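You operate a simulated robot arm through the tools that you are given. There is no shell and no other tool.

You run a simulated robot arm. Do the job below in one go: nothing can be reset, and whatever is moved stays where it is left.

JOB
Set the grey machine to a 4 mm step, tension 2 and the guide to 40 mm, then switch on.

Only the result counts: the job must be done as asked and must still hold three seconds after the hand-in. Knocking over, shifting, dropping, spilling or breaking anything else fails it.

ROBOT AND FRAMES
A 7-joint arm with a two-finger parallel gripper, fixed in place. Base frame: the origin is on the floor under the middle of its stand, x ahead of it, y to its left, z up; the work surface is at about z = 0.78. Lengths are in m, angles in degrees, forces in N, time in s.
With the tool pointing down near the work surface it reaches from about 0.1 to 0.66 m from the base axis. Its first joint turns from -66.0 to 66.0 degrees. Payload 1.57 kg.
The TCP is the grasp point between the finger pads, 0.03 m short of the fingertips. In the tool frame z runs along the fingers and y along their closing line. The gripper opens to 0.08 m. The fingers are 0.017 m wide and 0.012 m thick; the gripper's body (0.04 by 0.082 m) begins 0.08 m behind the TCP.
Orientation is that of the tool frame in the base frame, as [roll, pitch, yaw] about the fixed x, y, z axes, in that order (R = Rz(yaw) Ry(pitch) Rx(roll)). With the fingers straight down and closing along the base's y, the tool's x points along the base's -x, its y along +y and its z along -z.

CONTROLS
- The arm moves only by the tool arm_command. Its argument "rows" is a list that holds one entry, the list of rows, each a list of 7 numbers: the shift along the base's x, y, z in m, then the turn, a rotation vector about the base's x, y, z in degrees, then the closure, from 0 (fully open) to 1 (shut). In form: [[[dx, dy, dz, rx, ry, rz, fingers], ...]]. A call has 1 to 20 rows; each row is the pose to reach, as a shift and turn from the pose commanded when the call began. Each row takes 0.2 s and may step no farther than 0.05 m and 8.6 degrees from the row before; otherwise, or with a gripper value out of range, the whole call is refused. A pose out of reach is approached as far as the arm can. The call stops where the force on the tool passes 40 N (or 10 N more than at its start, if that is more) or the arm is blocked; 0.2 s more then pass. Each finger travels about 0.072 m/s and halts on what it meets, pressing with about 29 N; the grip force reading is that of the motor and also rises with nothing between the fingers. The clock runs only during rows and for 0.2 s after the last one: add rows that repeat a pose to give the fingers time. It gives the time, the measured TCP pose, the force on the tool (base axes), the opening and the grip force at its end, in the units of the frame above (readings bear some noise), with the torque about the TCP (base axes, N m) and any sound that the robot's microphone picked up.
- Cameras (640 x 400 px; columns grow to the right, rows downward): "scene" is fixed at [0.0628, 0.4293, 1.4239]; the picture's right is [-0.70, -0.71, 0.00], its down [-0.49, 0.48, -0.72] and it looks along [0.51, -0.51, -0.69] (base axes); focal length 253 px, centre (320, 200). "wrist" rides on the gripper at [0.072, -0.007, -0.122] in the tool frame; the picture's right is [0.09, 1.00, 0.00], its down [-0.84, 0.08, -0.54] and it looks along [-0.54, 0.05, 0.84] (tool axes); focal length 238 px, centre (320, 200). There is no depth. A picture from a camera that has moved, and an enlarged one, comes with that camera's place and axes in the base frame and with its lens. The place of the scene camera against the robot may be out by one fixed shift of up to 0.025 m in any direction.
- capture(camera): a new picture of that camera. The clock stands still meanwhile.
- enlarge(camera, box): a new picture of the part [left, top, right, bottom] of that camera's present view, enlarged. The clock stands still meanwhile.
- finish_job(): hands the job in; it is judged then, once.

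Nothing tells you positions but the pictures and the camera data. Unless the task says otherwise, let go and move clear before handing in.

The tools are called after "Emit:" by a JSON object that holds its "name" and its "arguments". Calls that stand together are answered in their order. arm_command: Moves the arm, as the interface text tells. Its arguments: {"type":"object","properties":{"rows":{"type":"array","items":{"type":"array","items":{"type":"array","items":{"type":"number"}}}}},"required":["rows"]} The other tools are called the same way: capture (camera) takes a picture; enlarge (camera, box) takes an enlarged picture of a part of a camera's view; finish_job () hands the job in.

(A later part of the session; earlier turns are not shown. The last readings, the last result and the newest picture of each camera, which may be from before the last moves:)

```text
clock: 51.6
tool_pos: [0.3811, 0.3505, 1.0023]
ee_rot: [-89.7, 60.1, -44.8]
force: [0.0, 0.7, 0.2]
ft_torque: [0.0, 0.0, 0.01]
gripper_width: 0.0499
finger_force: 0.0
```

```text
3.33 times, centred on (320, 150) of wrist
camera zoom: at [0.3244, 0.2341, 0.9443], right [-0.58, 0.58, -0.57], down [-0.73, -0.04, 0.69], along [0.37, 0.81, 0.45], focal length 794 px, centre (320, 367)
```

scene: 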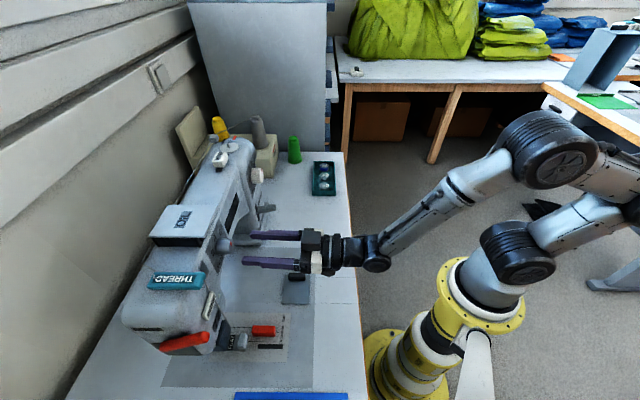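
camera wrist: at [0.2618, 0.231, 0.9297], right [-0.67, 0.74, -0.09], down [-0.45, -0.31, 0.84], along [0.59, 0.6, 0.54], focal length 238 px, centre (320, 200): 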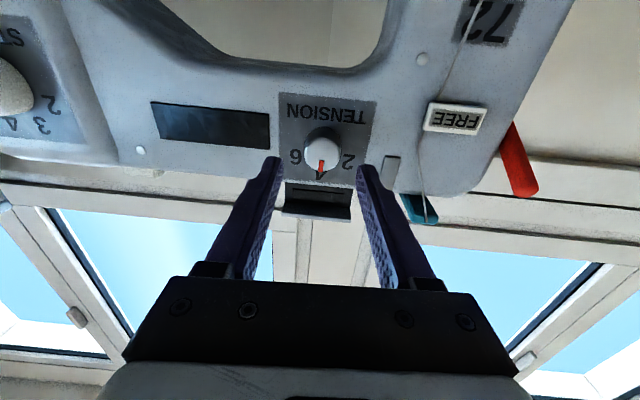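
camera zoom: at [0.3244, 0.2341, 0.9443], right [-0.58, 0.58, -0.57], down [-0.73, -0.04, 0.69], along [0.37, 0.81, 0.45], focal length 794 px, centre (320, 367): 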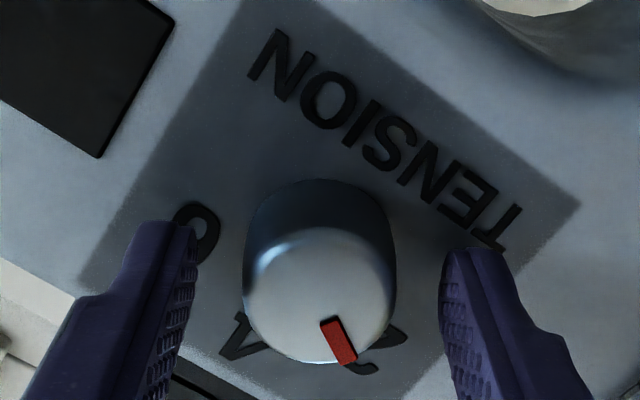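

Emit:
{"name": "arm_command", "arguments": {"rows": [[[-0.012, -0.012, 0, 0, 0, 0, 0.375], [-0.024, -0.024, 0, 0, 0, 0, 0.375], [-0.033, -0.033, 0, 0, 0, 0, 0.375], [-0.035, -0.035, 0, 5.3, 5.3, 0, 0.375], [-0.035, -0.035, 0, 10.6, 10.6, 0, 0.375], [-0.035, -0.035, 0, 15.9, 15.9, 0, 0.375], [-0.035, -0.035, 0, 21.1, 21.1, 0, 0.375], [-0.035, -0.035, 0, 21.1, 21.1, 0, 0.375]]]}}

Emit:
{"name": "capture", "arguments": {"camera": "wrist"}}

Emit:
{"name": "enlarge", "arguments": {"camera": "wrist", "box": [270, 90, 380, 190]}}

```text
clock: 53.4
tool_pos: [0.3483, 0.3158, 1.0013]
ee_rot: [74.1, 89.8, 119.1]
force: [0.1, 0.9, 0.5]
ft_torque: [0.0, 0.03, 0.01]
gripper_width: 0.0496
finger_force: 0.1
```

```text
taken
camera wrist: at [0.266, 0.2241, 0.931], right [-0.7, 0.7, -0.09], down [-0.44, -0.33, 0.84], along [0.56, 0.63, 0.54], focal length 238 px, centre (320, 200)
```

wrist: 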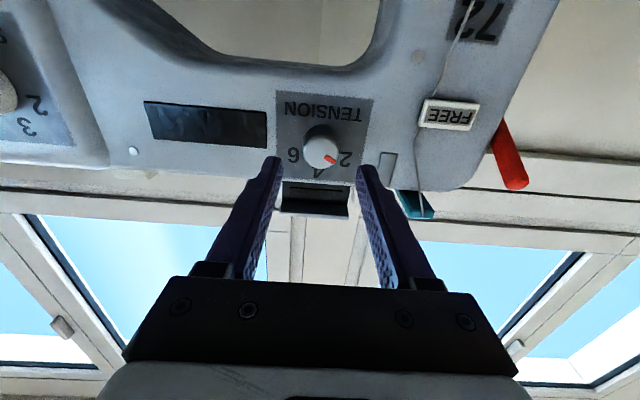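

```text
4.00 times, centred on (325, 140) of wrist
camera zoom: at [0.266, 0.2241, 0.931], right [-0.7, 0.7, -0.09], down [-0.44, -0.33, 0.84], along [0.56, 0.63, 0.54], focal length 953 px, centre (300, 440)
```

zoom: 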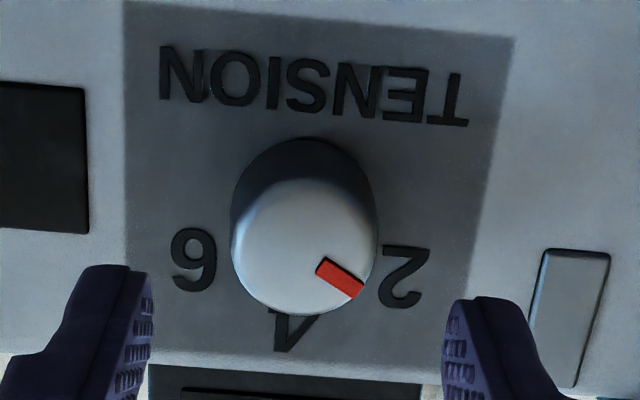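

Tension now points at 2 (mark about -61°, label about -60°). Next is the guide: I'll back off, return the tool to pointing down, and look at the guide scale from above.

Emit:
{"name": "arm_command", "arguments": {"rows": [[[-0.02, -0.02, 0.0, 0, 0, 0, 0.375], [-0.035, -0.03, 0.02, -5.7, 5.7, 0, 0.375], [-0.05, -0.03, 0.04, -11.4, 11.4, 0, 0.375], [-0.05, -0.03, 0.06, -17.1, 17.1, 0, 0.375], [-0.05, -0.03, 0.08, -22.8, 22.8, 0, 0.375], [-0.05, -0.03, 0.1, -28.5, 28.5, 0, 0.375], [-0.05, -0.03, 0.1, -34.2, 34.2, 0, 0.375], [-0.055, -0.028, 0.1, -39.9, 39.9, 0, 0.375], [-0.06, -0.026, 0.1, -45.6, 45.6, 0, 0.375], [-0.065, -0.024, 0.1, -51.3, 51.3, 0, 0.375], [-0.07, -0.022, 0.1, -57, 57, 0, 0.375], [-0.075, -0.02, 0.1, -62.7, 62.7, 0, 0.375], [-0.078, -0.018, 0.1, -63.6, 63.6, 0, 0.375], [-0.078, -0.018, 0.1, -63.6, 63.6, 0, 0.375]]]}}

Emit:
{"name": "capture", "arguments": {"camera": "wrist"}}

Emit:
{"name": "capture", "arguments": {"camera": "scene"}}

```text
clock: 56.4
tool_pos: [0.2683, 0.2977, 1.1028]
ee_rot: [179.9, 0.1, -135.0]
force: [0.5, 0.0, 0.1]
ft_torque: [0.01, 0.02, 0.05]
gripper_width: 0.05
finger_force: 0.1
out of reach, approached as far as the arm can: row 6, 7
```

```text
taken
camera wrist: at [0.223, 0.2417, 1.2266], right [-0.77, 0.64, 0.0], down [0.54, 0.65, 0.54], along [0.35, 0.42, -0.84], focal length 238 px, centre (320, 200)
```

wrist: 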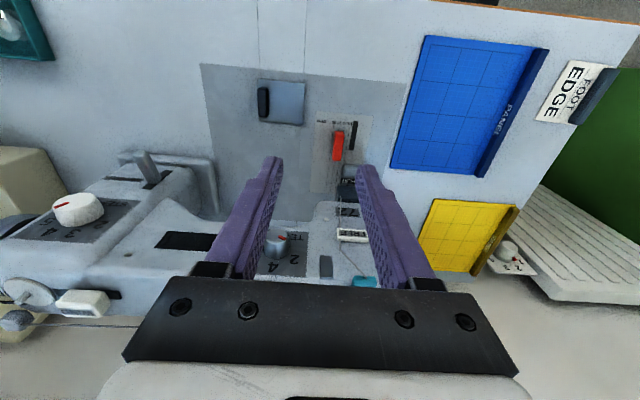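

```text
taken
```

scene: 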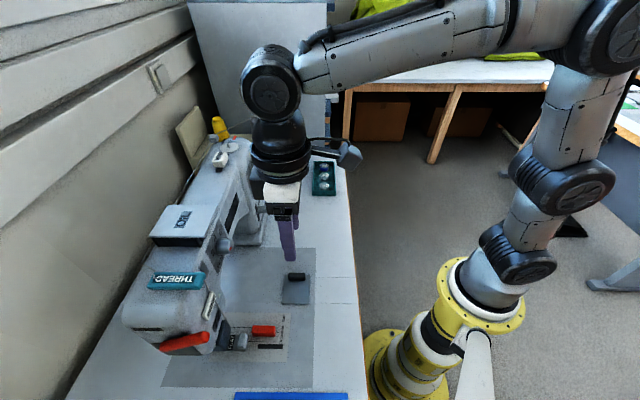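

Emit:
{"name": "enlarge", "arguments": {"camera": "wrist", "box": [300, 100, 390, 210]}}

Emit:
{"name": "enlarge", "arguments": {"camera": "wrist", "box": [240, 60, 400, 160]}}

Emit:
{"name": "enlarge", "arguments": {"camera": "wrist", "box": [240, 210, 380, 300]}}

```text
3.64 times, centred on (345, 155) of wrist
camera zoom: at [0.223, 0.2417, 1.2266], right [-0.77, 0.64, 0.0], down [0.54, 0.65, 0.54], along [0.35, 0.42, -0.84], focal length 867 px, centre (229, 364)
```

zoom: 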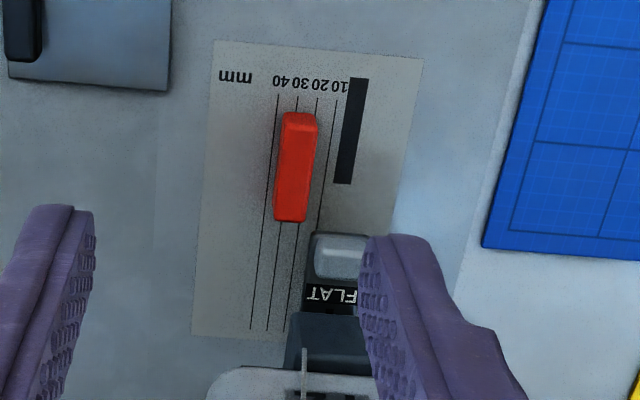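

```text
4.00 times, centred on (320, 110) of wrist
camera zoom: at [0.223, 0.2417, 1.2266], right [-0.77, 0.64, 0.0], down [0.54, 0.65, 0.54], along [0.35, 0.42, -0.84], focal length 953 px, centre (320, 560)
```

zoom: 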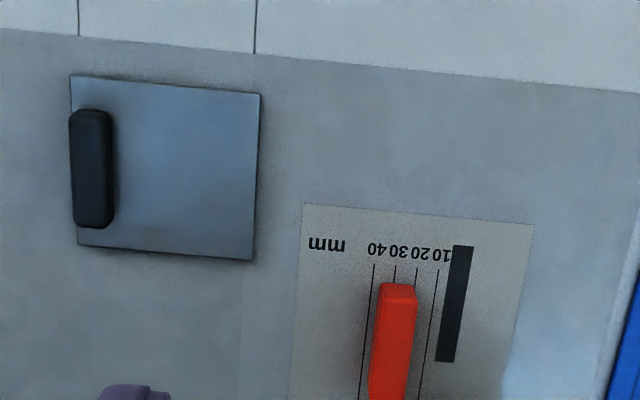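

```text
4.44 times, centred on (310, 255) of wrist
camera zoom: at [0.223, 0.2417, 1.2266], right [-0.77, 0.64, 0.0], down [0.54, 0.65, 0.54], along [0.35, 0.42, -0.84], focal length 1059 px, centre (364, -44)
```

zoom: 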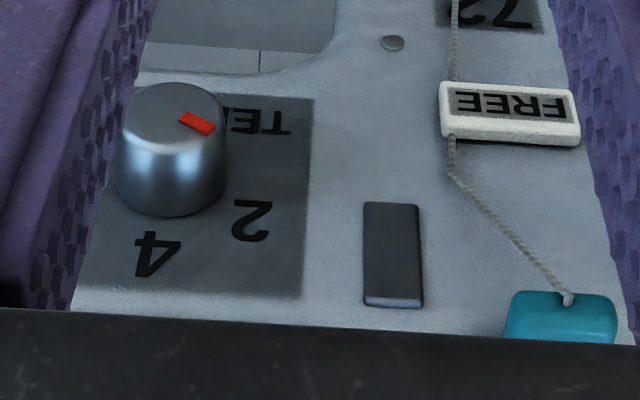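

Emit:
{"name": "enlarge", "arguments": {"camera": "scene", "box": [244, 318, 294, 352]}}

Emit:
{"name": "enlarge", "arguments": {"camera": "wrist", "box": [315, 115, 365, 165]}}

```text
11.76 times, centred on (269, 335) of scene
camera zoom: at [0.0628, 0.4293, 1.4239], right [-0.7, -0.71, 0.0], down [-0.49, 0.48, -0.72], along [0.51, -0.51, -0.69], focal length 2979 px, centre (920, -1388)
```

zoom: 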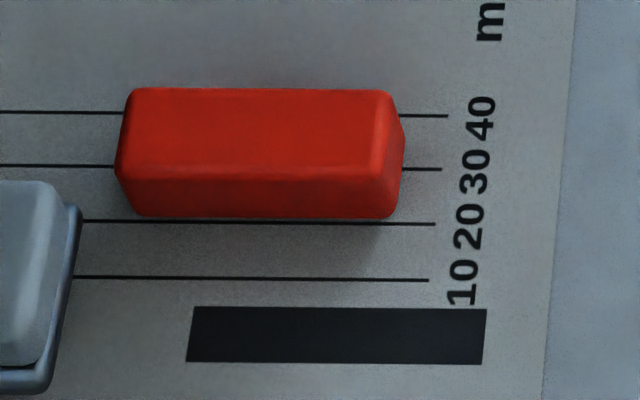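

```text
8.00 times, centred on (340, 140) of wrist
camera zoom: at [0.223, 0.2417, 1.2266], right [-0.77, 0.64, 0.0], down [0.54, 0.65, 0.54], along [0.35, 0.42, -0.84], focal length 1907 px, centre (160, 680)
```

zoom: 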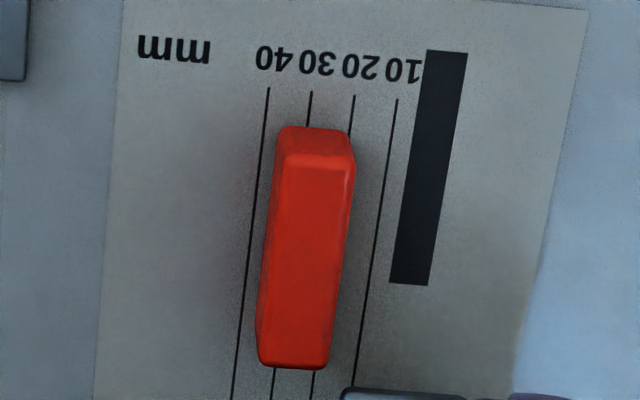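

The guide's needle-facing edge sits on the 20 line, and the black bar marks 0. So the guide must move 20 mm toward the pillar, to put that edge on 40. I'll move above it with the tool leaning slightly back from the machine head.

Emit:
{"name": "arm_command", "arguments": {"rows": [[[0.008, 0.022, 0.0, 2.1, -2.1, 0, 0], [0.016, 0.044, -0.01, 4.2, -4.2, 0, 0], [0.024, 0.066, -0.03, 6.3, -6.3, 0, 0], [0.0245, 0.0815, -0.06, 8.5, -8.5, 0, 0], [0.0245, 0.0815, -0.1, 8.5, -8.5, 0, 0], [0.0245, 0.0815, -0.14, 8.5, -8.5, 0, 0], [0.0245, 0.0815, -0.18, 8.5, -8.5, 0, 0], [0.0245, 0.0815, -0.18, 8.5, -8.5, 0, 0]]]}}

Emit:
{"name": "capture", "arguments": {"camera": "wrist"}}

Emit:
{"name": "capture", "arguments": {"camera": "scene"}}

```text
clock: 58.2
tool_pos: [0.2961, 0.3772, 0.9206]
ee_rot: [180.0, 12.1, -135.1]
force: [0.9, -1.1, 0.4]
ft_torque: [0.0, 0.0, 0.01]
gripper_width: 0.0801
finger_force: 0.0
```

```text
taken
camera wrist: at [0.232, 0.3047, 1.0264], right [-0.77, 0.64, -0.02], down [0.44, 0.55, 0.71], along [0.46, 0.53, -0.71], focal length 238 px, centre (320, 200)
```

wrist: 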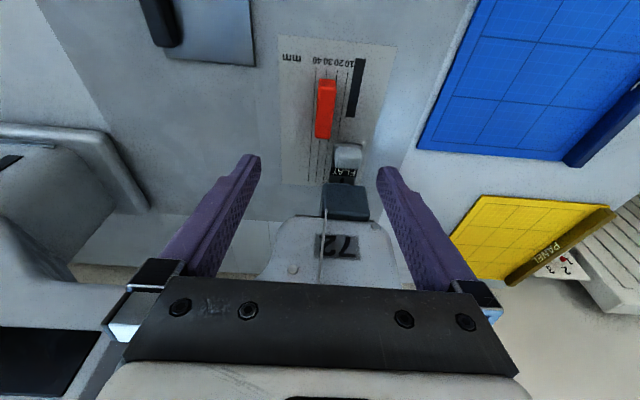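

```text
taken
```

scene: 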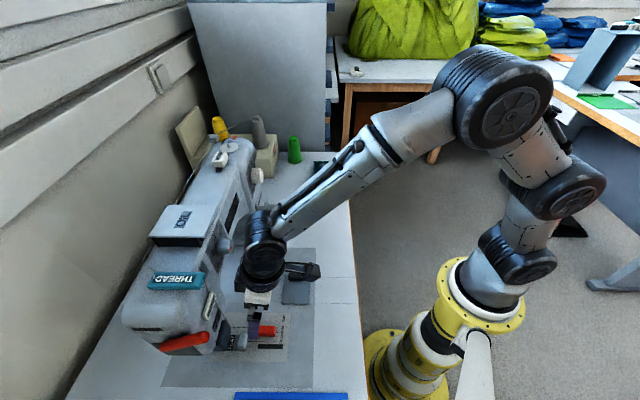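

Emit:
{"name": "enlarge", "arguments": {"camera": "wrist", "box": [270, 40, 390, 190]}}

Emit:
{"name": "enlarge", "arguments": {"camera": "scene", "box": [180, 200, 330, 360]}}

```text
2.67 times, centred on (330, 115) of wrist
camera zoom: at [0.232, 0.3047, 1.0264], right [-0.77, 0.64, -0.02], down [0.44, 0.55, 0.71], along [0.46, 0.53, -0.71], focal length 636 px, centre (293, 427)
```

zoom: 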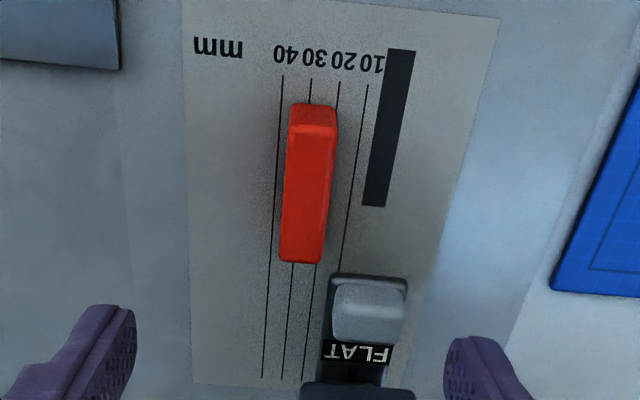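

```text
2.50 times, centred on (255, 280) of scene
camera zoom: at [0.0628, 0.4293, 1.4239], right [-0.7, -0.71, 0.0], down [-0.49, 0.48, -0.72], along [0.51, -0.51, -0.69], focal length 633 px, centre (482, 0)
```

zoom: 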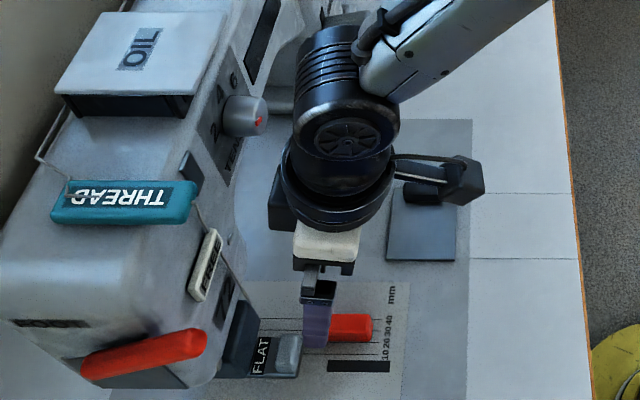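

The block centre is at n≈0.484, u≈-0.0615 (machine axes) with its top at about z = 0.806; I'm within 3 mm. I'll descend so the fingertips stop about 9 mm above the bed on either side of it.

Emit:
{"name": "arm_command", "arguments": {"rows": [[[-0.0004, 0.0039, -0.025, 0, 0, 0, 0], [-0.0004, 0.0039, -0.05, 0, 0, 0, 0], [-0.0004, 0.0039, -0.075, 0, 0, 0, 0], [-0.0004, 0.0039, -0.097, 0, 0, 0, 0], [-0.0004, 0.0039, -0.097, 0, 0, 0, 0]]]}}

Emit:
{"name": "capture", "arguments": {"camera": "wrist"}}

Emit:
{"name": "enlarge", "arguments": {"camera": "scene", "box": [180, 200, 330, 360]}}

```text
clock: 59.4
tool_pos: [0.2952, 0.3828, 0.8251]
ee_rot: [180.0, 12.2, -135.1]
force: [-0.2, -0.2, 0.3]
ft_torque: [0.0, 0.01, 0.01]
gripper_width: 0.0801
finger_force: 0.0
```

```text
taken
camera wrist: at [0.2323, 0.3095, 0.9311], right [-0.77, 0.64, -0.02], down [0.44, 0.55, 0.71], along [0.46, 0.53, -0.71], focal length 238 px, centre (320, 200)
```

wrist: 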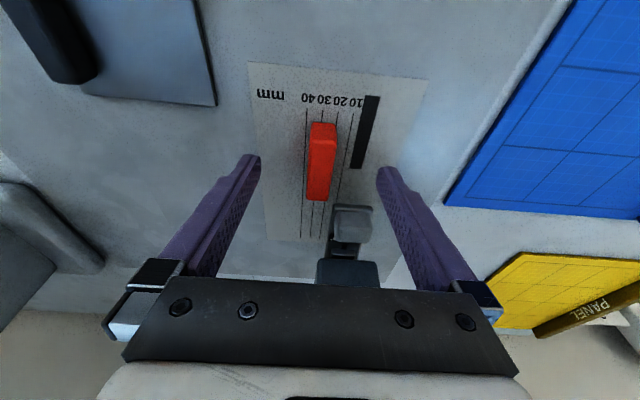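

```text
2.50 times, centred on (255, 280) of scene
camera zoom: at [0.0628, 0.4293, 1.4239], right [-0.7, -0.71, 0.0], down [-0.49, 0.48, -0.72], along [0.51, -0.51, -0.69], focal length 633 px, centre (482, 0)
```

zoom: 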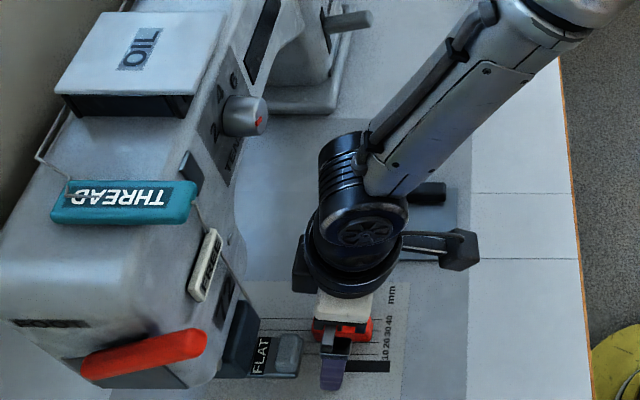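

Emit:
{"name": "arm_command", "arguments": {"rows": [[[0, 0, 0, 0, 0, 0, 0.5], [0, 0, 0, 0, 0, 0, 0.9], [0, 0, 0, 0, 0, 0, 1], [0, 0, 0, 0, 0, 0, 1], [0, 0, 0, 0, 0, 0, 1]]]}}

Emit:
{"name": "capture", "arguments": {"camera": "wrist"}}

Emit:
{"name": "enlarge", "arguments": {"camera": "wrist", "box": [240, 80, 400, 250]}}

```text
clock: 60.6
tool_pos: [0.2948, 0.382, 0.8258]
ee_rot: [180.0, 12.1, -135.2]
force: [-0.4, 0.1, -0.7]
ft_torque: [0.03, -0.02, 0.02]
gripper_width: 0.0165
finger_force: 31.6
```

```text
taken
camera wrist: at [0.2323, 0.3095, 0.9313], right [-0.77, 0.64, -0.02], down [0.44, 0.55, 0.71], along [0.46, 0.53, -0.71], focal length 238 px, centre (320, 200)
```

wrist: 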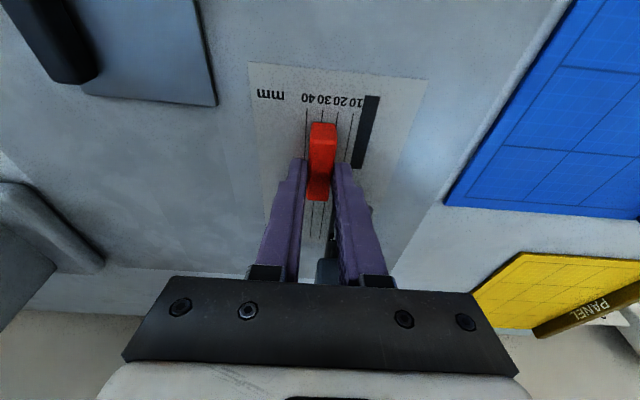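

```text
2.35 times, centred on (320, 165) of wrist
camera zoom: at [0.2323, 0.3095, 0.9313], right [-0.77, 0.64, -0.02], down [0.44, 0.55, 0.71], along [0.46, 0.53, -0.71], focal length 561 px, centre (320, 282)
```

zoom: 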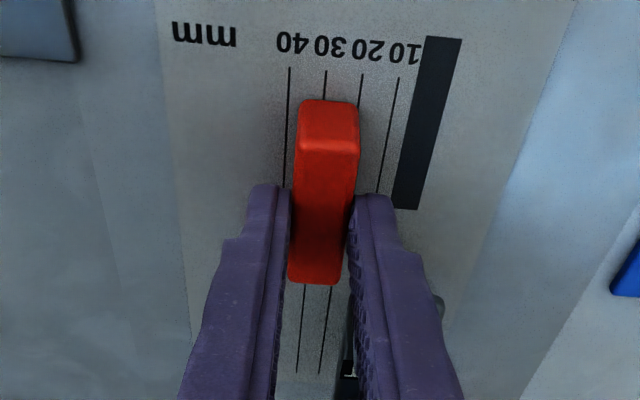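

Gripped cleanly (16.5 mm wide, no side force); its needle-side edge is right on the 20 line. I'll slide it 20 mm toward the pillar.

Emit:
{"name": "arm_command", "arguments": {"rows": [[[0.0035, -0.0035, 0, 0, 0, 0, 1], [0.0071, -0.0071, 0, 0, 0, 0, 1], [0.0106, -0.0106, 0, 0, 0, 0, 1], [0.01414, -0.01414, 0, 0, 0, 0, 1], [0.01414, -0.01414, 0, 0, 0, 0, 1], [0.01414, -0.01414, 0, 0, 0, 0, 1]]]}}

Emit:
{"name": "enlarge", "arguments": {"camera": "wrist", "box": [240, 80, 400, 250]}}

Emit:
{"name": "enlarge", "arguments": {"camera": "scene", "box": [230, 300, 300, 360]}}

```text
clock: 62.0
tool_pos: [0.3086, 0.3693, 0.8274]
ee_rot: [180.0, 12.1, -135.0]
force: [13.8, 9.7, -18.5]
ft_torque: [0.18, -0.27, 0.01]
gripper_width: 0.0165
finger_force: 31.4
```

```text
2.35 times, centred on (320, 165) of wrist
camera zoom: at [0.2453, 0.2953, 0.9323], right [-0.77, 0.64, -0.02], down [0.44, 0.55, 0.71], along [0.46, 0.53, -0.71], focal length 561 px, centre (320, 282)
```

zoom: 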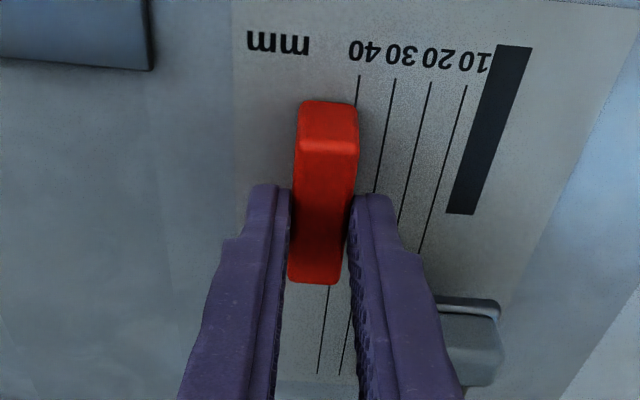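

```text
6.67 times, centred on (265, 330) of scene
camera zoom: at [0.0633, 0.4298, 1.4237], right [-0.7, -0.71, 0.0], down [-0.49, 0.48, -0.72], along [0.51, -0.51, -0.69], focal length 1688 px, centre (687, -667)
```

zoom: 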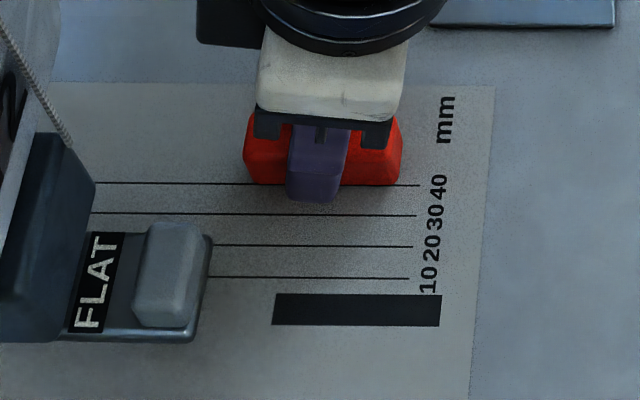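

The guide's edge is now on the 40 line. I'll relieve the residual force, release and lift straight up.

Emit:
{"name": "arm_command", "arguments": {"rows": [[[0.0007, 0.0007, -0.001, 0, 0, 0, 1], [0.0007, 0.0007, -0.001, 0, 0, 0, 1]]]}}

Emit:
{"name": "arm_command", "arguments": {"rows": [[[0, 0, 0, 0, 0, 0, 0.6], [0, 0, 0, 0, 0, 0, 0.3], [0, 0, 0, 0, 0, 0, 0.3], [-0.002, -0.002, 0.03, 0, 0, 0, 0.3], [-0.006, -0.006, 0.06, 0, 0, 0, 0.3], [-0.01, -0.01, 0.1, 0, 0, 0, 0.3], [-0.01, -0.01, 0.1, 0, 0, 0, 0.3]]]}}

Emit:
{"name": "capture", "arguments": {"camera": "wrist"}}

Emit:
{"name": "enlarge", "arguments": {"camera": "wrist", "box": [280, 40, 400, 160]}}

Emit:
{"name": "enlarge", "arguments": {"camera": "scene", "box": [244, 308, 304, 352]}}

```text
clock: 62.6
tool_pos: [0.3082, 0.3692, 0.8262]
ee_rot: [179.9, 12.2, -135.1]
force: [-1.2, -3.3, 6.1]
ft_torque: [-0.05, 0.02, 0.03]
gripper_width: 0.0164
finger_force: 31.9
```

```text
clock: 64.2
tool_pos: [0.2986, 0.3567, 0.9261]
ee_rot: [180.0, 12.1, -135.1]
force: [0.1, -0.8, 0.4]
ft_torque: [0.0, -0.01, 0.01]
gripper_width: 0.056
finger_force: 0.1
```

```text
taken
camera wrist: at [0.2353, 0.284, 1.0313], right [-0.77, 0.64, -0.02], down [0.44, 0.55, 0.71], along [0.46, 0.53, -0.71], focal length 238 px, centre (320, 200)
```

wrist: 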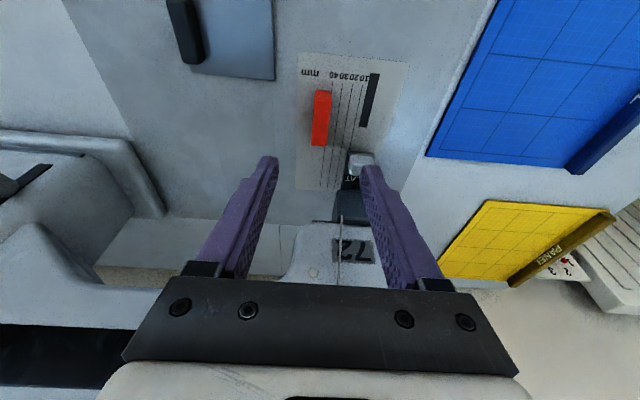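

```text
3.33 times, centred on (340, 100) of wrist
camera zoom: at [0.2353, 0.284, 1.0313], right [-0.77, 0.64, -0.02], down [0.44, 0.55, 0.71], along [0.46, 0.53, -0.71], focal length 794 px, centre (253, 533)
```

zoom: 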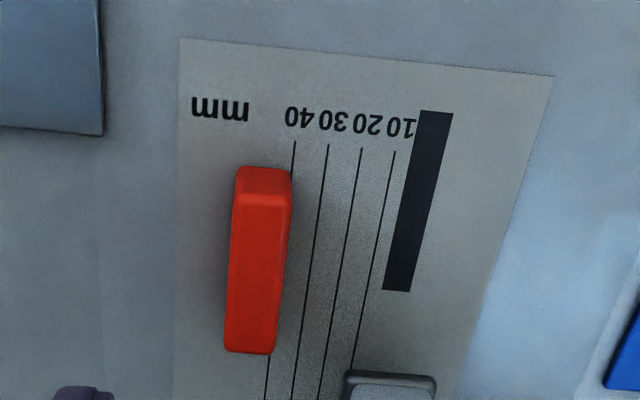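

```text
9.09 times, centred on (274, 330) of scene
camera zoom: at [0.0628, 0.4293, 1.4239], right [-0.7, -0.71, 0.0], down [-0.49, 0.48, -0.72], along [0.51, -0.51, -0.69], focal length 2302 px, centre (738, -982)
```

zoom: 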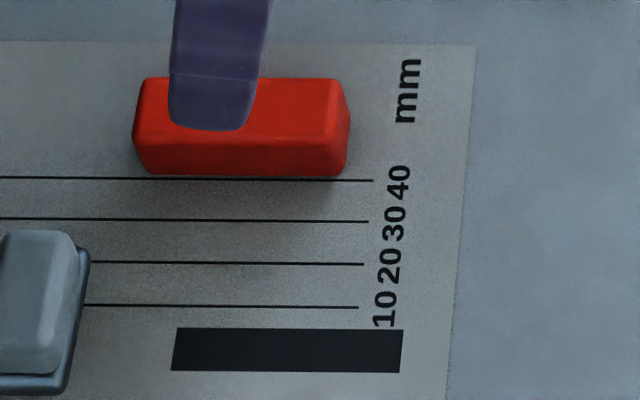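

The guide's edge is on 40, with the same offset to the line as it had at 20. Now for the power switch: I'll lift away and travel round to the front of the bench edge with the fingers closed.

Emit:
{"name": "arm_command", "arguments": {"rows": [[[-0.01, -0.01, 0.045, 0, 0, 0, 0.3], [-0.02, -0.02, 0.09, 0, 0, 0, 0.3], [-0.03, -0.03, 0.13, 0, 0, 0, 0.5], [-0.03, -0.06, 0.16, 0, 0, 0, 1], [-0.028, -0.105, 0.17, 0, 0, 0, 1], [-0.024, -0.15, 0.17, 0, 0, 0, 1], [-0.02, -0.195, 0.17, 0, 0, 0, 1], [-0.016, -0.24, 0.17, 0, 0, 0, 1], [-0.01, -0.285, 0.17, 0, 0, 0, 1], [-0.005, -0.33, 0.17, 0, 0, 0, 1], [0.0, -0.375, 0.16, 0, 0, 0, 1], [0.005, -0.42, 0.15, 0, 0, 0, 1], [0.01, -0.465, 0.14, 0, 0, 0, 1], [0.015, -0.51, 0.13, 0, 0, 0, 1], [0.02, -0.55, 0.12, 0, 0, 0, 1], [0.02, -0.55, 0.12, 0, 0, 0, 1]]]}}

Emit:
{"name": "capture", "arguments": {"camera": "wrist"}}

Emit:
{"name": "capture", "arguments": {"camera": "scene"}}

```text
clock: 67.6
tool_pos: [0.3225, -0.1912, 1.0445]
ee_rot: [180.0, 12.1, -135.0]
force: [0.0, 1.0, -0.3]
ft_torque: [0.03, 0.01, -0.01]
gripper_width: 0.0001
finger_force: 21.3
```

```text
taken
camera wrist: at [0.2583, -0.2645, 1.1495], right [-0.77, 0.64, -0.02], down [0.44, 0.55, 0.71], along [0.46, 0.53, -0.71], focal length 238 px, centre (320, 200)
```

wrist: 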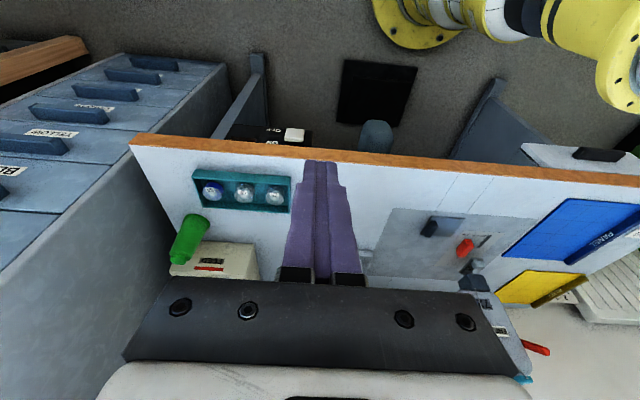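

```text
taken
```

scene: 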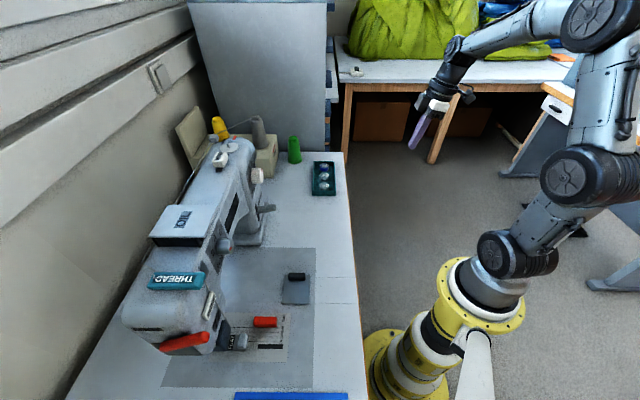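

Emit:
{"name": "arm_command", "arguments": {"rows": [[[0.0, -0.005, -0.04, 4.2, -4.2, 0, 1], [0.0, -0.01, -0.08, 8.5, -8.5, 0, 1], [0.0, -0.0105, -0.12, 12.7, -12.7, 0, 1], [0.005, -0.0105, -0.16, 17, -17, 0, 1], [0.01, -0.0105, -0.2, 21.2, -21.2, 0, 1], [0.02, -0.0105, -0.23, 25.5, -25.5, 0, 1], [0.03, -0.0105, -0.25, 29.7, -29.7, 0, 1], [0.04, -0.0105, -0.25, 33.9, -33.9, 0, 1], [0.04, -0.0105, -0.25, 33.9, -33.9, 0, 1]]]}}

Emit:
{"name": "capture", "arguments": {"camera": "wrist"}}

Emit:
{"name": "capture", "arguments": {"camera": "scene"}}

```text
clock: 69.6
tool_pos: [0.3604, -0.2025, 0.7933]
ee_rot: [179.9, 60.1, -135.2]
force: [-0.3, -0.2, -0.1]
ft_torque: [-0.01, -0.01, 0.0]
gripper_width: 0.0001
finger_force: 21.3
```

```text
taken
camera wrist: at [0.2644, -0.3076, 0.794], right [-0.74, 0.67, -0.08], down [-0.09, 0.02, 1.0], along [0.67, 0.74, 0.05], focal length 238 px, centre (320, 200)
```

wrist: 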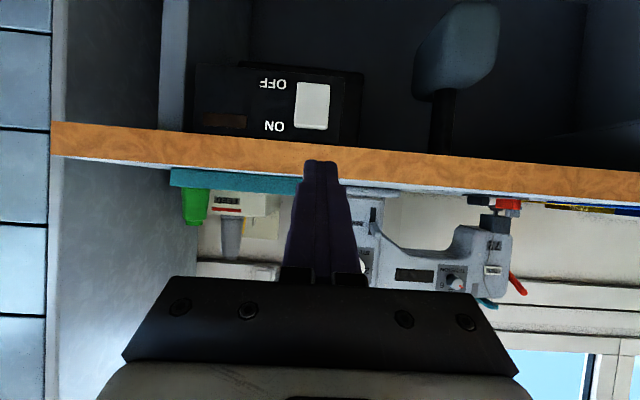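

```text
taken
```

scene: 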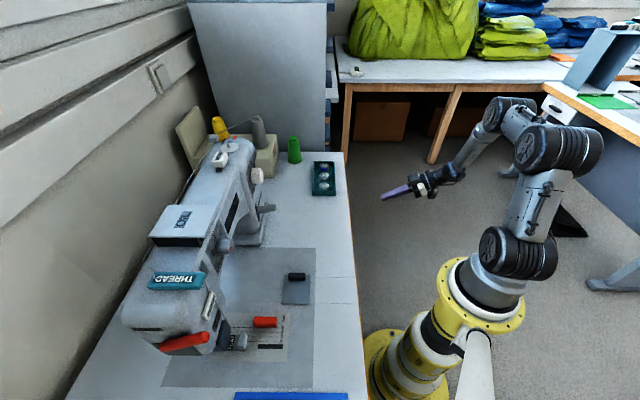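

Emit:
{"name": "enlarge", "arguments": {"camera": "wrist", "box": [180, 50, 380, 180]}}

```text
3.08 times, centred on (280, 115) of wrist
camera zoom: at [0.2644, -0.3076, 0.794], right [-0.74, 0.67, -0.08], down [-0.09, 0.02, 1.0], along [0.67, 0.74, 0.05], focal length 733 px, centre (443, 462)
```

zoom: 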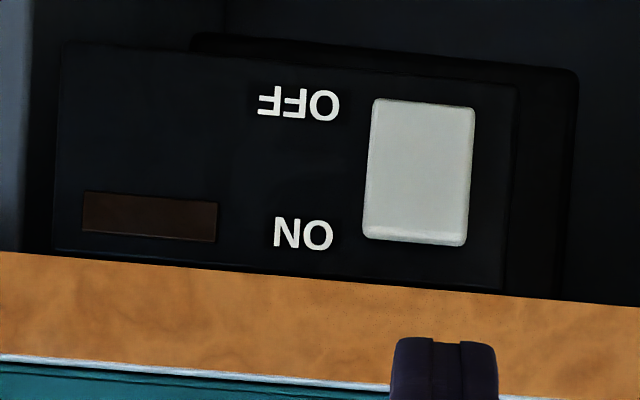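

The rocker centre triangulates to n≈0.260, u≈0.409, z≈0.696, with the raised ON end at about z = 0.71. I'll drop to that height, line up with it and come close without touching.

Emit:
{"name": "arm_command", "arguments": {"rows": [[[0.0078, -0.0078, -0.03, 0, 0, 0, 1], [0.0078, -0.0078, -0.074, 0, 0, 0, 1], [0.03, 0.0144, -0.074, 0, 0, 0, 1], [0.05, 0.0344, -0.074, 0, 0, 0, 1], [0.066, 0.0504, -0.074, 0, 0, 0, 1], [0.066, 0.0504, -0.074, 0, 0, 0, 1]]]}}

Emit:
{"name": "capture", "arguments": {"camera": "wrist"}}

Emit:
{"name": "enlarge", "arguments": {"camera": "wrist", "box": [220, 80, 420, 210]}}

Emit:
{"name": "capture", "arguments": {"camera": "scene"}}

```text
clock: 71.0
tool_pos: [0.4261, -0.1512, 0.7202]
ee_rot: [180.0, 60.1, -135.2]
force: [-0.9, 0.0, 0.1]
ft_torque: [0.0, 0.01, 0.0]
gripper_width: 0.0
finger_force: 21.0
```

```text
taken
camera wrist: at [0.3308, -0.2568, 0.7206], right [-0.74, 0.67, -0.08], down [-0.09, 0.02, 1.0], along [0.67, 0.74, 0.05], focal length 238 px, centre (320, 200)
```

wrist: 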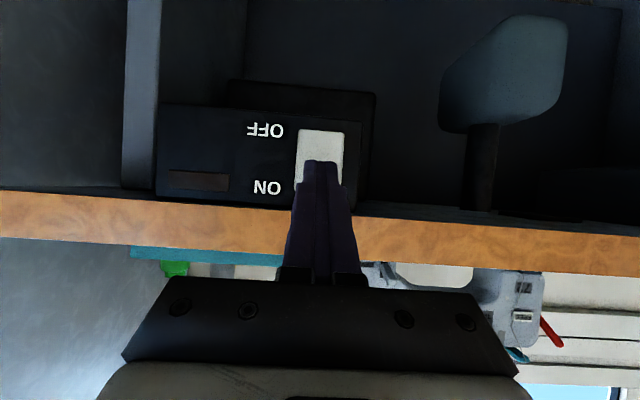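

```text
3.08 times, centred on (320, 145) of wrist
camera zoom: at [0.3308, -0.2568, 0.7206], right [-0.74, 0.67, -0.08], down [-0.09, 0.02, 1.0], along [0.67, 0.74, 0.05], focal length 733 px, centre (320, 369)
```

zoom: 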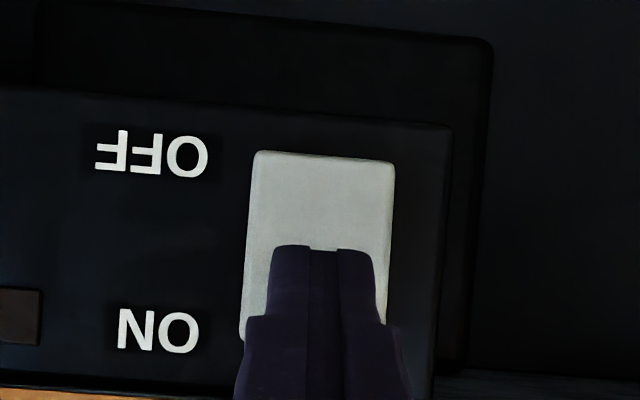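

```text
taken
```

scene: 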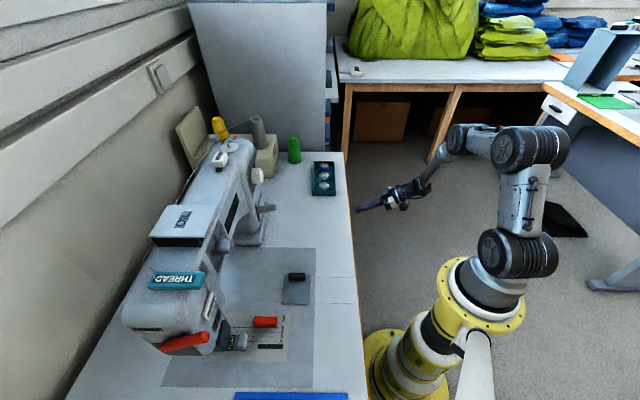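

Aligned on the ON end. I'll push forward slowly; the call will stop on force if it bottoms out.

Emit:
{"name": "arm_command", "arguments": {"rows": [[[0.003, 0.003, 0.002, 0, 0, 0, 1], [0.006, 0.006, 0.003, 0, 0, 0, 1], [0.009, 0.009, 0.003, 0, 0, 0, 1], [0.012, 0.012, 0.003, 0, 0, 0, 1], [0.015, 0.015, 0.003, 0, 0, 0, 1], [0.018, 0.018, 0.003, 0, 0, 0, 1]]]}}

Emit:
{"name": "enlarge", "arguments": {"camera": "wrist", "box": [220, 80, 420, 210]}}

```text
clock: 72.4
tool_pos: [0.4429, -0.133, 0.7242]
ee_rot: [179.8, 60.1, -135.1]
force: [0.9, -1.1, 0.1]
ft_torque: [0.0, -0.01, 0.03]
gripper_width: 0.0
finger_force: 22.0
```

```text
3.08 times, centred on (320, 145) of wrist
camera zoom: at [0.347, -0.2387, 0.7236], right [-0.74, 0.67, -0.08], down [-0.09, 0.02, 1.0], along [0.67, 0.74, 0.05], focal length 733 px, centre (320, 369)
```

zoom: 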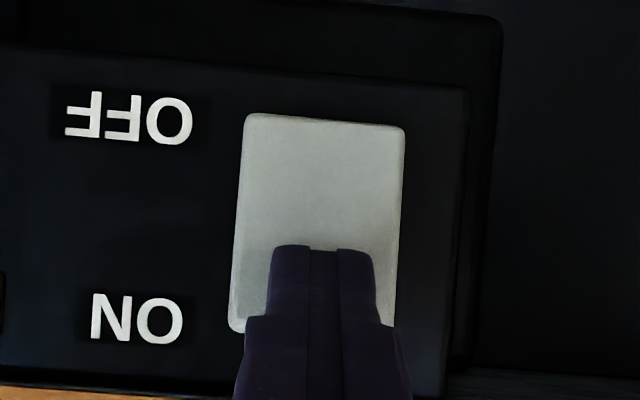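

Emit:
{"name": "arm_command", "arguments": {"rows": [[[0.002, 0.002, 0, 0, 0, 0, 1], [0.004, 0.004, 0, 0, 0, 0, 1], [0.006, 0.006, 0, 0, 0, 0, 1], [0.008, 0.008, 0, 0, 0, 0, 1], [0.01, 0.01, 0, 0, 0, 0, 1], [0.012, 0.012, 0, 0, 0, 0, 1], [0.014, 0.014, 0, 0, 0, 0, 1], [0.016, 0.016, 0, 0, 0, 0, 1]]]}}

Emit:
{"name": "enlarge", "arguments": {"camera": "wrist", "box": [180, 60, 420, 210]}}

```text
clock: 73.4
tool_pos: [0.4473, -0.1283, 0.724]
ee_rot: [179.7, 60.0, -135.5]
force: [-8.2, -4.6, 4.0]
ft_torque: [0.03, 0.02, 0.09]
gripper_width: 0.0
finger_force: 21.8
stopped in row 5: the force on the tool passed its limit at 47 N (the readings are from after the stop); the commanded pose is now the measured one
```

```text
2.67 times, centred on (300, 135) of wrist
camera zoom: at [0.352, -0.2332, 0.7229], right [-0.73, 0.68, -0.08], down [-0.09, 0.02, 1.0], along [0.67, 0.74, 0.05], focal length 636 px, centre (373, 373)
```

zoom: 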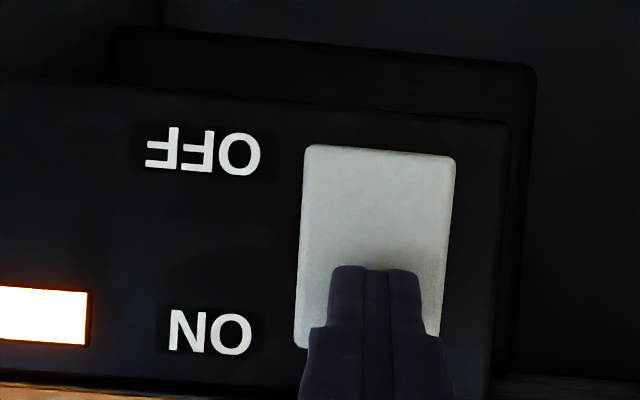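

The lamp on the switch box lit up, so the machine is on. I'll back straight off and check that the rocker stays over.

Emit:
{"name": "arm_command", "arguments": {"rows": [[[-0.01, -0.01, 0, 0, 0, 0, 1], [-0.03, -0.03, 0, 0, 0, 0, 1], [-0.05, -0.05, 0, 0, 0, 0, 1], [-0.075, -0.07, 0, 0, 0, 0, 1], [-0.085, -0.08, 0.02, 0, 0, 0, 1], [-0.085, -0.08, 0.04, 0, 0, 0, 1]]]}}

Emit:
{"name": "capture", "arguments": {"camera": "wrist"}}

Emit:
{"name": "enlarge", "arguments": {"camera": "wrist", "box": [180, 60, 380, 190]}}

Emit:
{"name": "capture", "arguments": {"camera": "scene"}}

```text
clock: 74.8
tool_pos: [0.3647, -0.2088, 0.7641]
ee_rot: [179.7, 60.0, -135.5]
force: [-0.6, 0.1, 0.5]
ft_torque: [-0.05, 0.04, -0.02]
gripper_width: 0.0
finger_force: 21.4
```

```text
taken
camera wrist: at [0.2684, -0.3139, 0.7642], right [-0.73, 0.67, -0.08], down [-0.09, 0.02, 1.0], along [0.67, 0.74, 0.05], focal length 238 px, centre (320, 200)
```

wrist: 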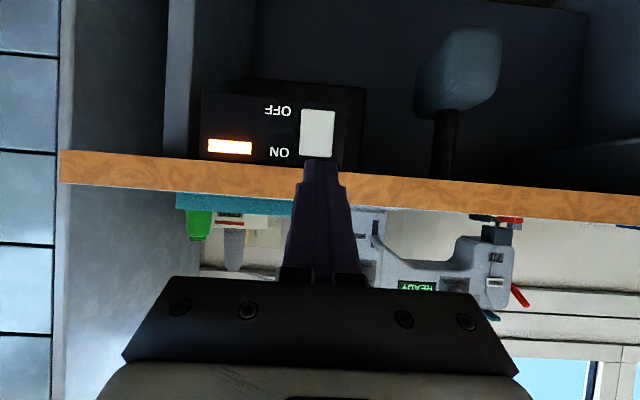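

```text
3.08 times, centred on (280, 125) of wrist
camera zoom: at [0.2684, -0.3139, 0.7642], right [-0.73, 0.67, -0.08], down [-0.09, 0.02, 1.0], along [0.67, 0.74, 0.05], focal length 733 px, centre (443, 431)
```

zoom: 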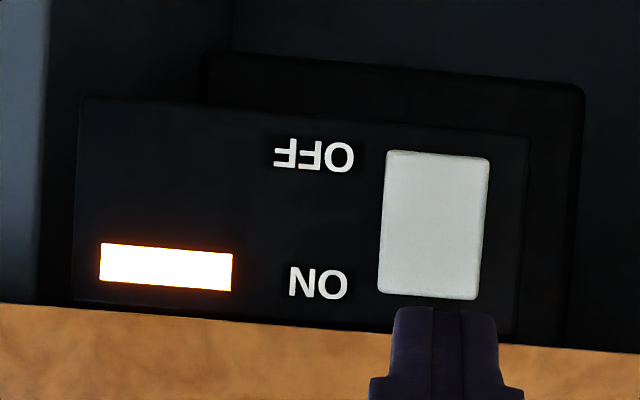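

```text
taken
```

scene: 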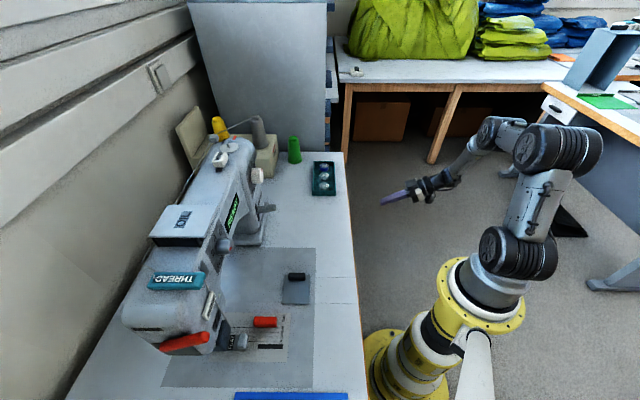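

Power is on and the machine's display now shows READY. I'll raise the arm clear and do a final check of both dials, the guide and the display.

Emit:
{"name": "arm_command", "arguments": {"rows": [[[0, 0, 0.04, 0, 0, 0, 1], [0, 0, 0.08, 0, 0, 0, 1], [-0.01, 0.01, 0.12, 0, 0, 0, 1], [-0.02, 0.04, 0.16, 0, 0, 0, 1], [-0.03, 0.08, 0.18, 0, 0, 0, 1], [-0.04, 0.12, 0.2, 0, 0, 0, 1], [-0.05, 0.16, 0.22, 0, 0, 0, 1], [-0.06, 0.2, 0.24, 0, 0, 0, 1], [-0.07, 0.24, 0.26, 0, 0, 0, 0.5], [-0.08, 0.28, 0.28, 0, 0, 0, 0], [-0.08, 0.28, 0.28, 0, 0, 0, 0], [-0.08, 0.28, 0.28, 0, 0, 0, 0]]]}}

Emit:
{"name": "capture", "arguments": {"camera": "wrist"}}

Emit:
{"name": "capture", "arguments": {"camera": "scene"}}

```text
refused: row 4 steps farther than a row can; nothing moved
```

```text
taken
camera wrist: at [0.2684, -0.3139, 0.7642], right [-0.73, 0.67, -0.08], down [-0.09, 0.02, 1.0], along [0.67, 0.74, 0.05], focal length 238 px, centre (320, 200)
```

wrist: 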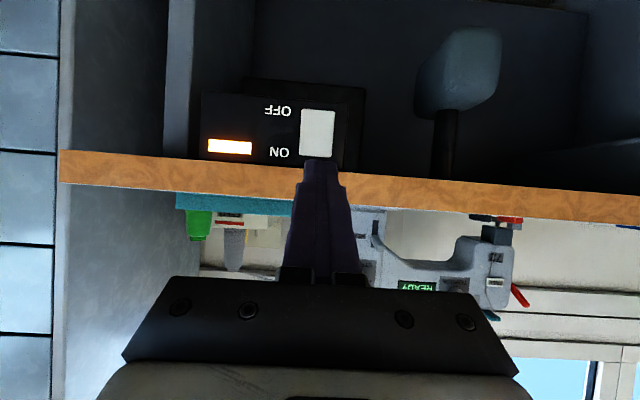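

```text
taken
```

scene: 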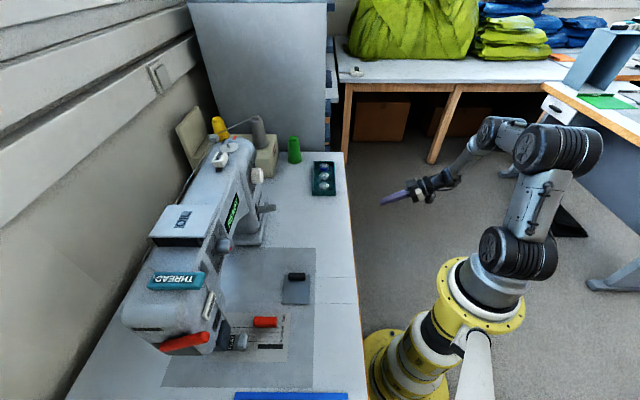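

That was refused for one over-long step, so I'll resend with smaller ones.

Emit:
{"name": "arm_command", "arguments": {"rows": [[[0, 0, 0.04, 0, 0, 0, 1], [0, 0, 0.08, 0, 0, 0, 1], [-0.01, 0.01, 0.115, 0, 0, 0, 1], [-0.02, 0.04, 0.14, 0, 0, 0, 1], [-0.03, 0.08, 0.15, 0, 0, 0, 1], [-0.035, 0.12, 0.17, 0, 0, 0, 1], [-0.04, 0.16, 0.19, 0, 0, 0, 1], [-0.045, 0.2, 0.21, 0, 0, 0, 1], [-0.05, 0.24, 0.23, 0, 0, 0, 0.5], [-0.055, 0.28, 0.25, 0, 0, 0, 0], [-0.055, 0.28, 0.25, 0, 0, 0, 0], [-0.055, 0.28, 0.25, 0, 0, 0, 0]]]}}

Emit:
{"name": "capture", "arguments": {"camera": "wrist"}}

Emit:
{"name": "capture", "arguments": {"camera": "scene"}}

```text
clock: 77.4
tool_pos: [0.3082, 0.0732, 1.0122]
ee_rot: [179.6, 60.0, -135.5]
force: [0.4, 0.3, -0.1]
ft_torque: [0.02, 0.03, 0.02]
gripper_width: 0.08
finger_force: 0.1
```

```text
taken
camera wrist: at [0.2124, -0.0321, 1.0116], right [-0.73, 0.67, -0.08], down [-0.09, 0.02, 1.0], along [0.67, 0.74, 0.05], focal length 238 px, centre (320, 200)
```

wrist: 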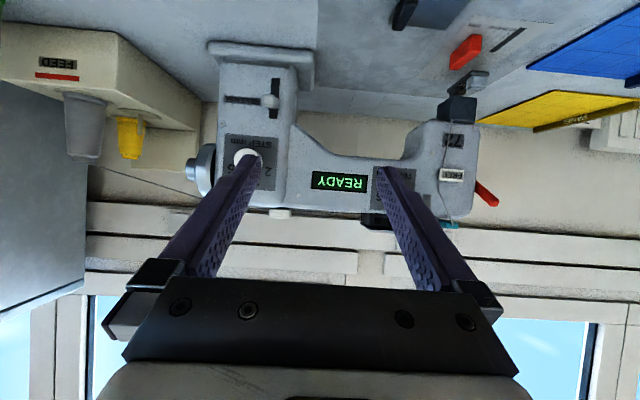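

```text
taken
```

scene: 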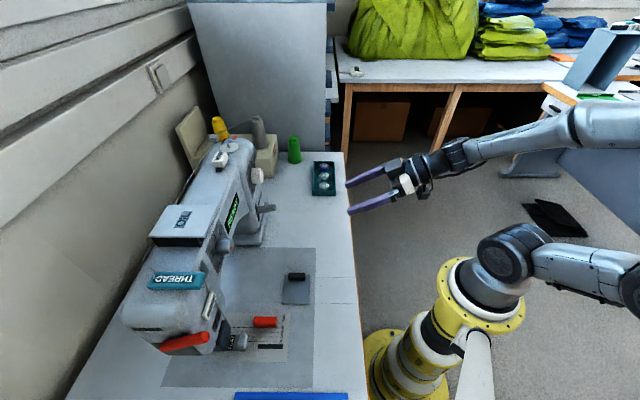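

Emit:
{"name": "arm_command", "arguments": {"rows": [[[0, 0, 0, 0, 0, 0, 0.6], [0, 0, 0, 0, 0, 0, 0.9], [0, 0, 0, 0, 0, 0, 0.9]]]}}

Emit:
{"name": "enlarge", "arguments": {"camera": "wrist", "box": [210, 110, 290, 210]}}

Emit:
{"name": "enlarge", "arguments": {"camera": "wrist", "box": [300, 140, 430, 230]}}

Emit:
{"name": "enlarge", "arguments": {"camera": "wrist", "box": [430, 10, 550, 110]}}

```text
clock: 78.2
tool_pos: [0.3085, 0.0737, 1.0132]
ee_rot: [179.7, 60.0, -135.4]
force: [0.6, -1.2, 0.9]
ft_torque: [-0.01, 0.03, -0.02]
gripper_width: 0.0083
finger_force: 0.0
```

```text
4.00 times, centred on (250, 160) of wrist
camera zoom: at [0.2125, -0.0323, 1.0115], right [-0.73, 0.67, -0.08], down [-0.09, 0.02, 1.0], along [0.67, 0.74, 0.05], focal length 953 px, centre (600, 360)
```

zoom: 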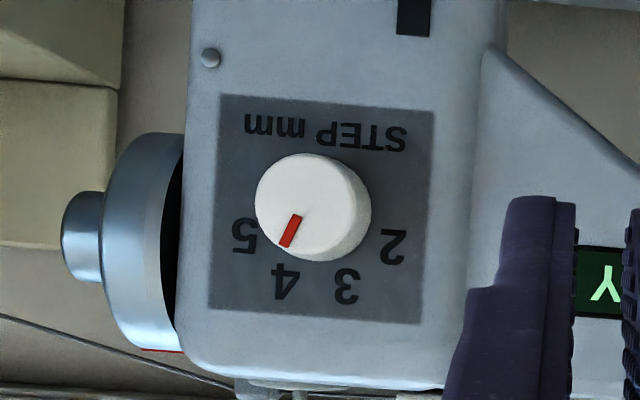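

```text
4.44 times, centred on (365, 185) of wrist
camera zoom: at [0.2125, -0.0323, 1.0115], right [-0.73, 0.67, -0.08], down [-0.09, 0.02, 1.0], along [0.67, 0.74, 0.05], focal length 1059 px, centre (120, 267)
```

zoom: 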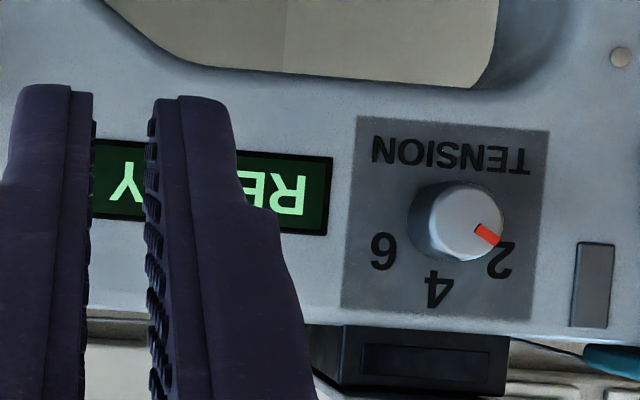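

```text
4.00 times, centred on (490, 60) of wrist
camera zoom: at [0.2125, -0.0323, 1.0115], right [-0.73, 0.67, -0.08], down [-0.09, 0.02, 1.0], along [0.67, 0.74, 0.05], focal length 953 px, centre (-360, 760)
```

zoom: 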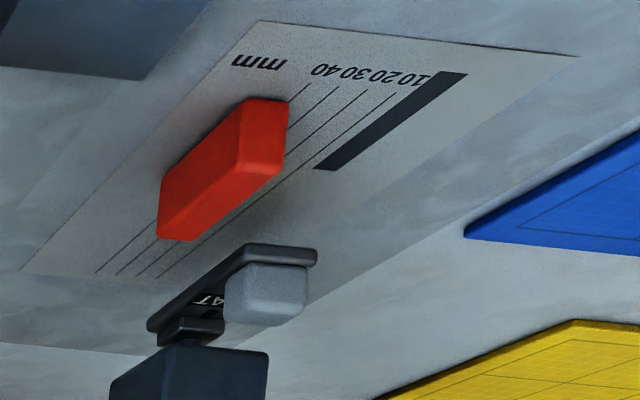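

Emit:
{"name": "enlarge", "arguments": {"camera": "wrist", "box": [235, 140, 275, 185]}}

Emit:
{"name": "enlarge", "arguments": {"camera": "wrist", "box": [375, 165, 420, 210]}}

```text
8.89 times, centred on (255, 162) of wrist
camera zoom: at [0.2125, -0.0323, 1.0115], right [-0.73, 0.67, -0.08], down [-0.09, 0.02, 1.0], along [0.67, 0.74, 0.05], focal length 2119 px, centre (898, 533)
```

zoom: 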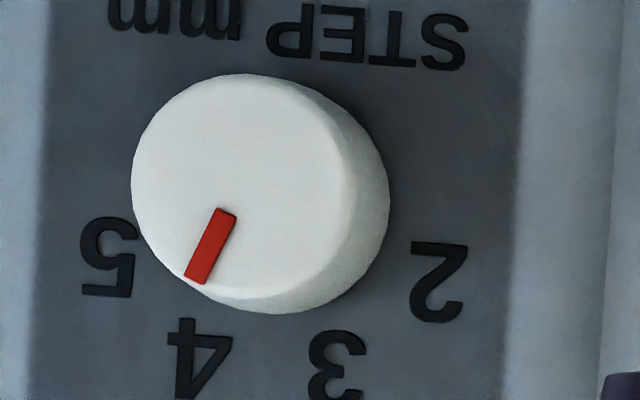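

```text
8.89 times, centred on (398, 188) of wrist
camera zoom: at [0.2125, -0.0323, 1.0115], right [-0.73, 0.67, -0.08], down [-0.09, 0.02, 1.0], along [0.67, 0.74, 0.05], focal length 2119 px, centre (-369, 311)
```

zoom: 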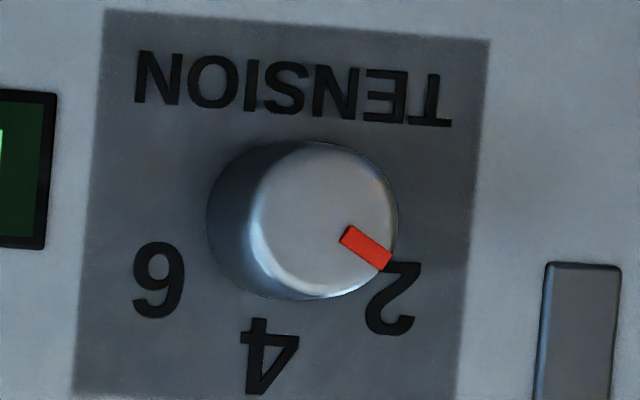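

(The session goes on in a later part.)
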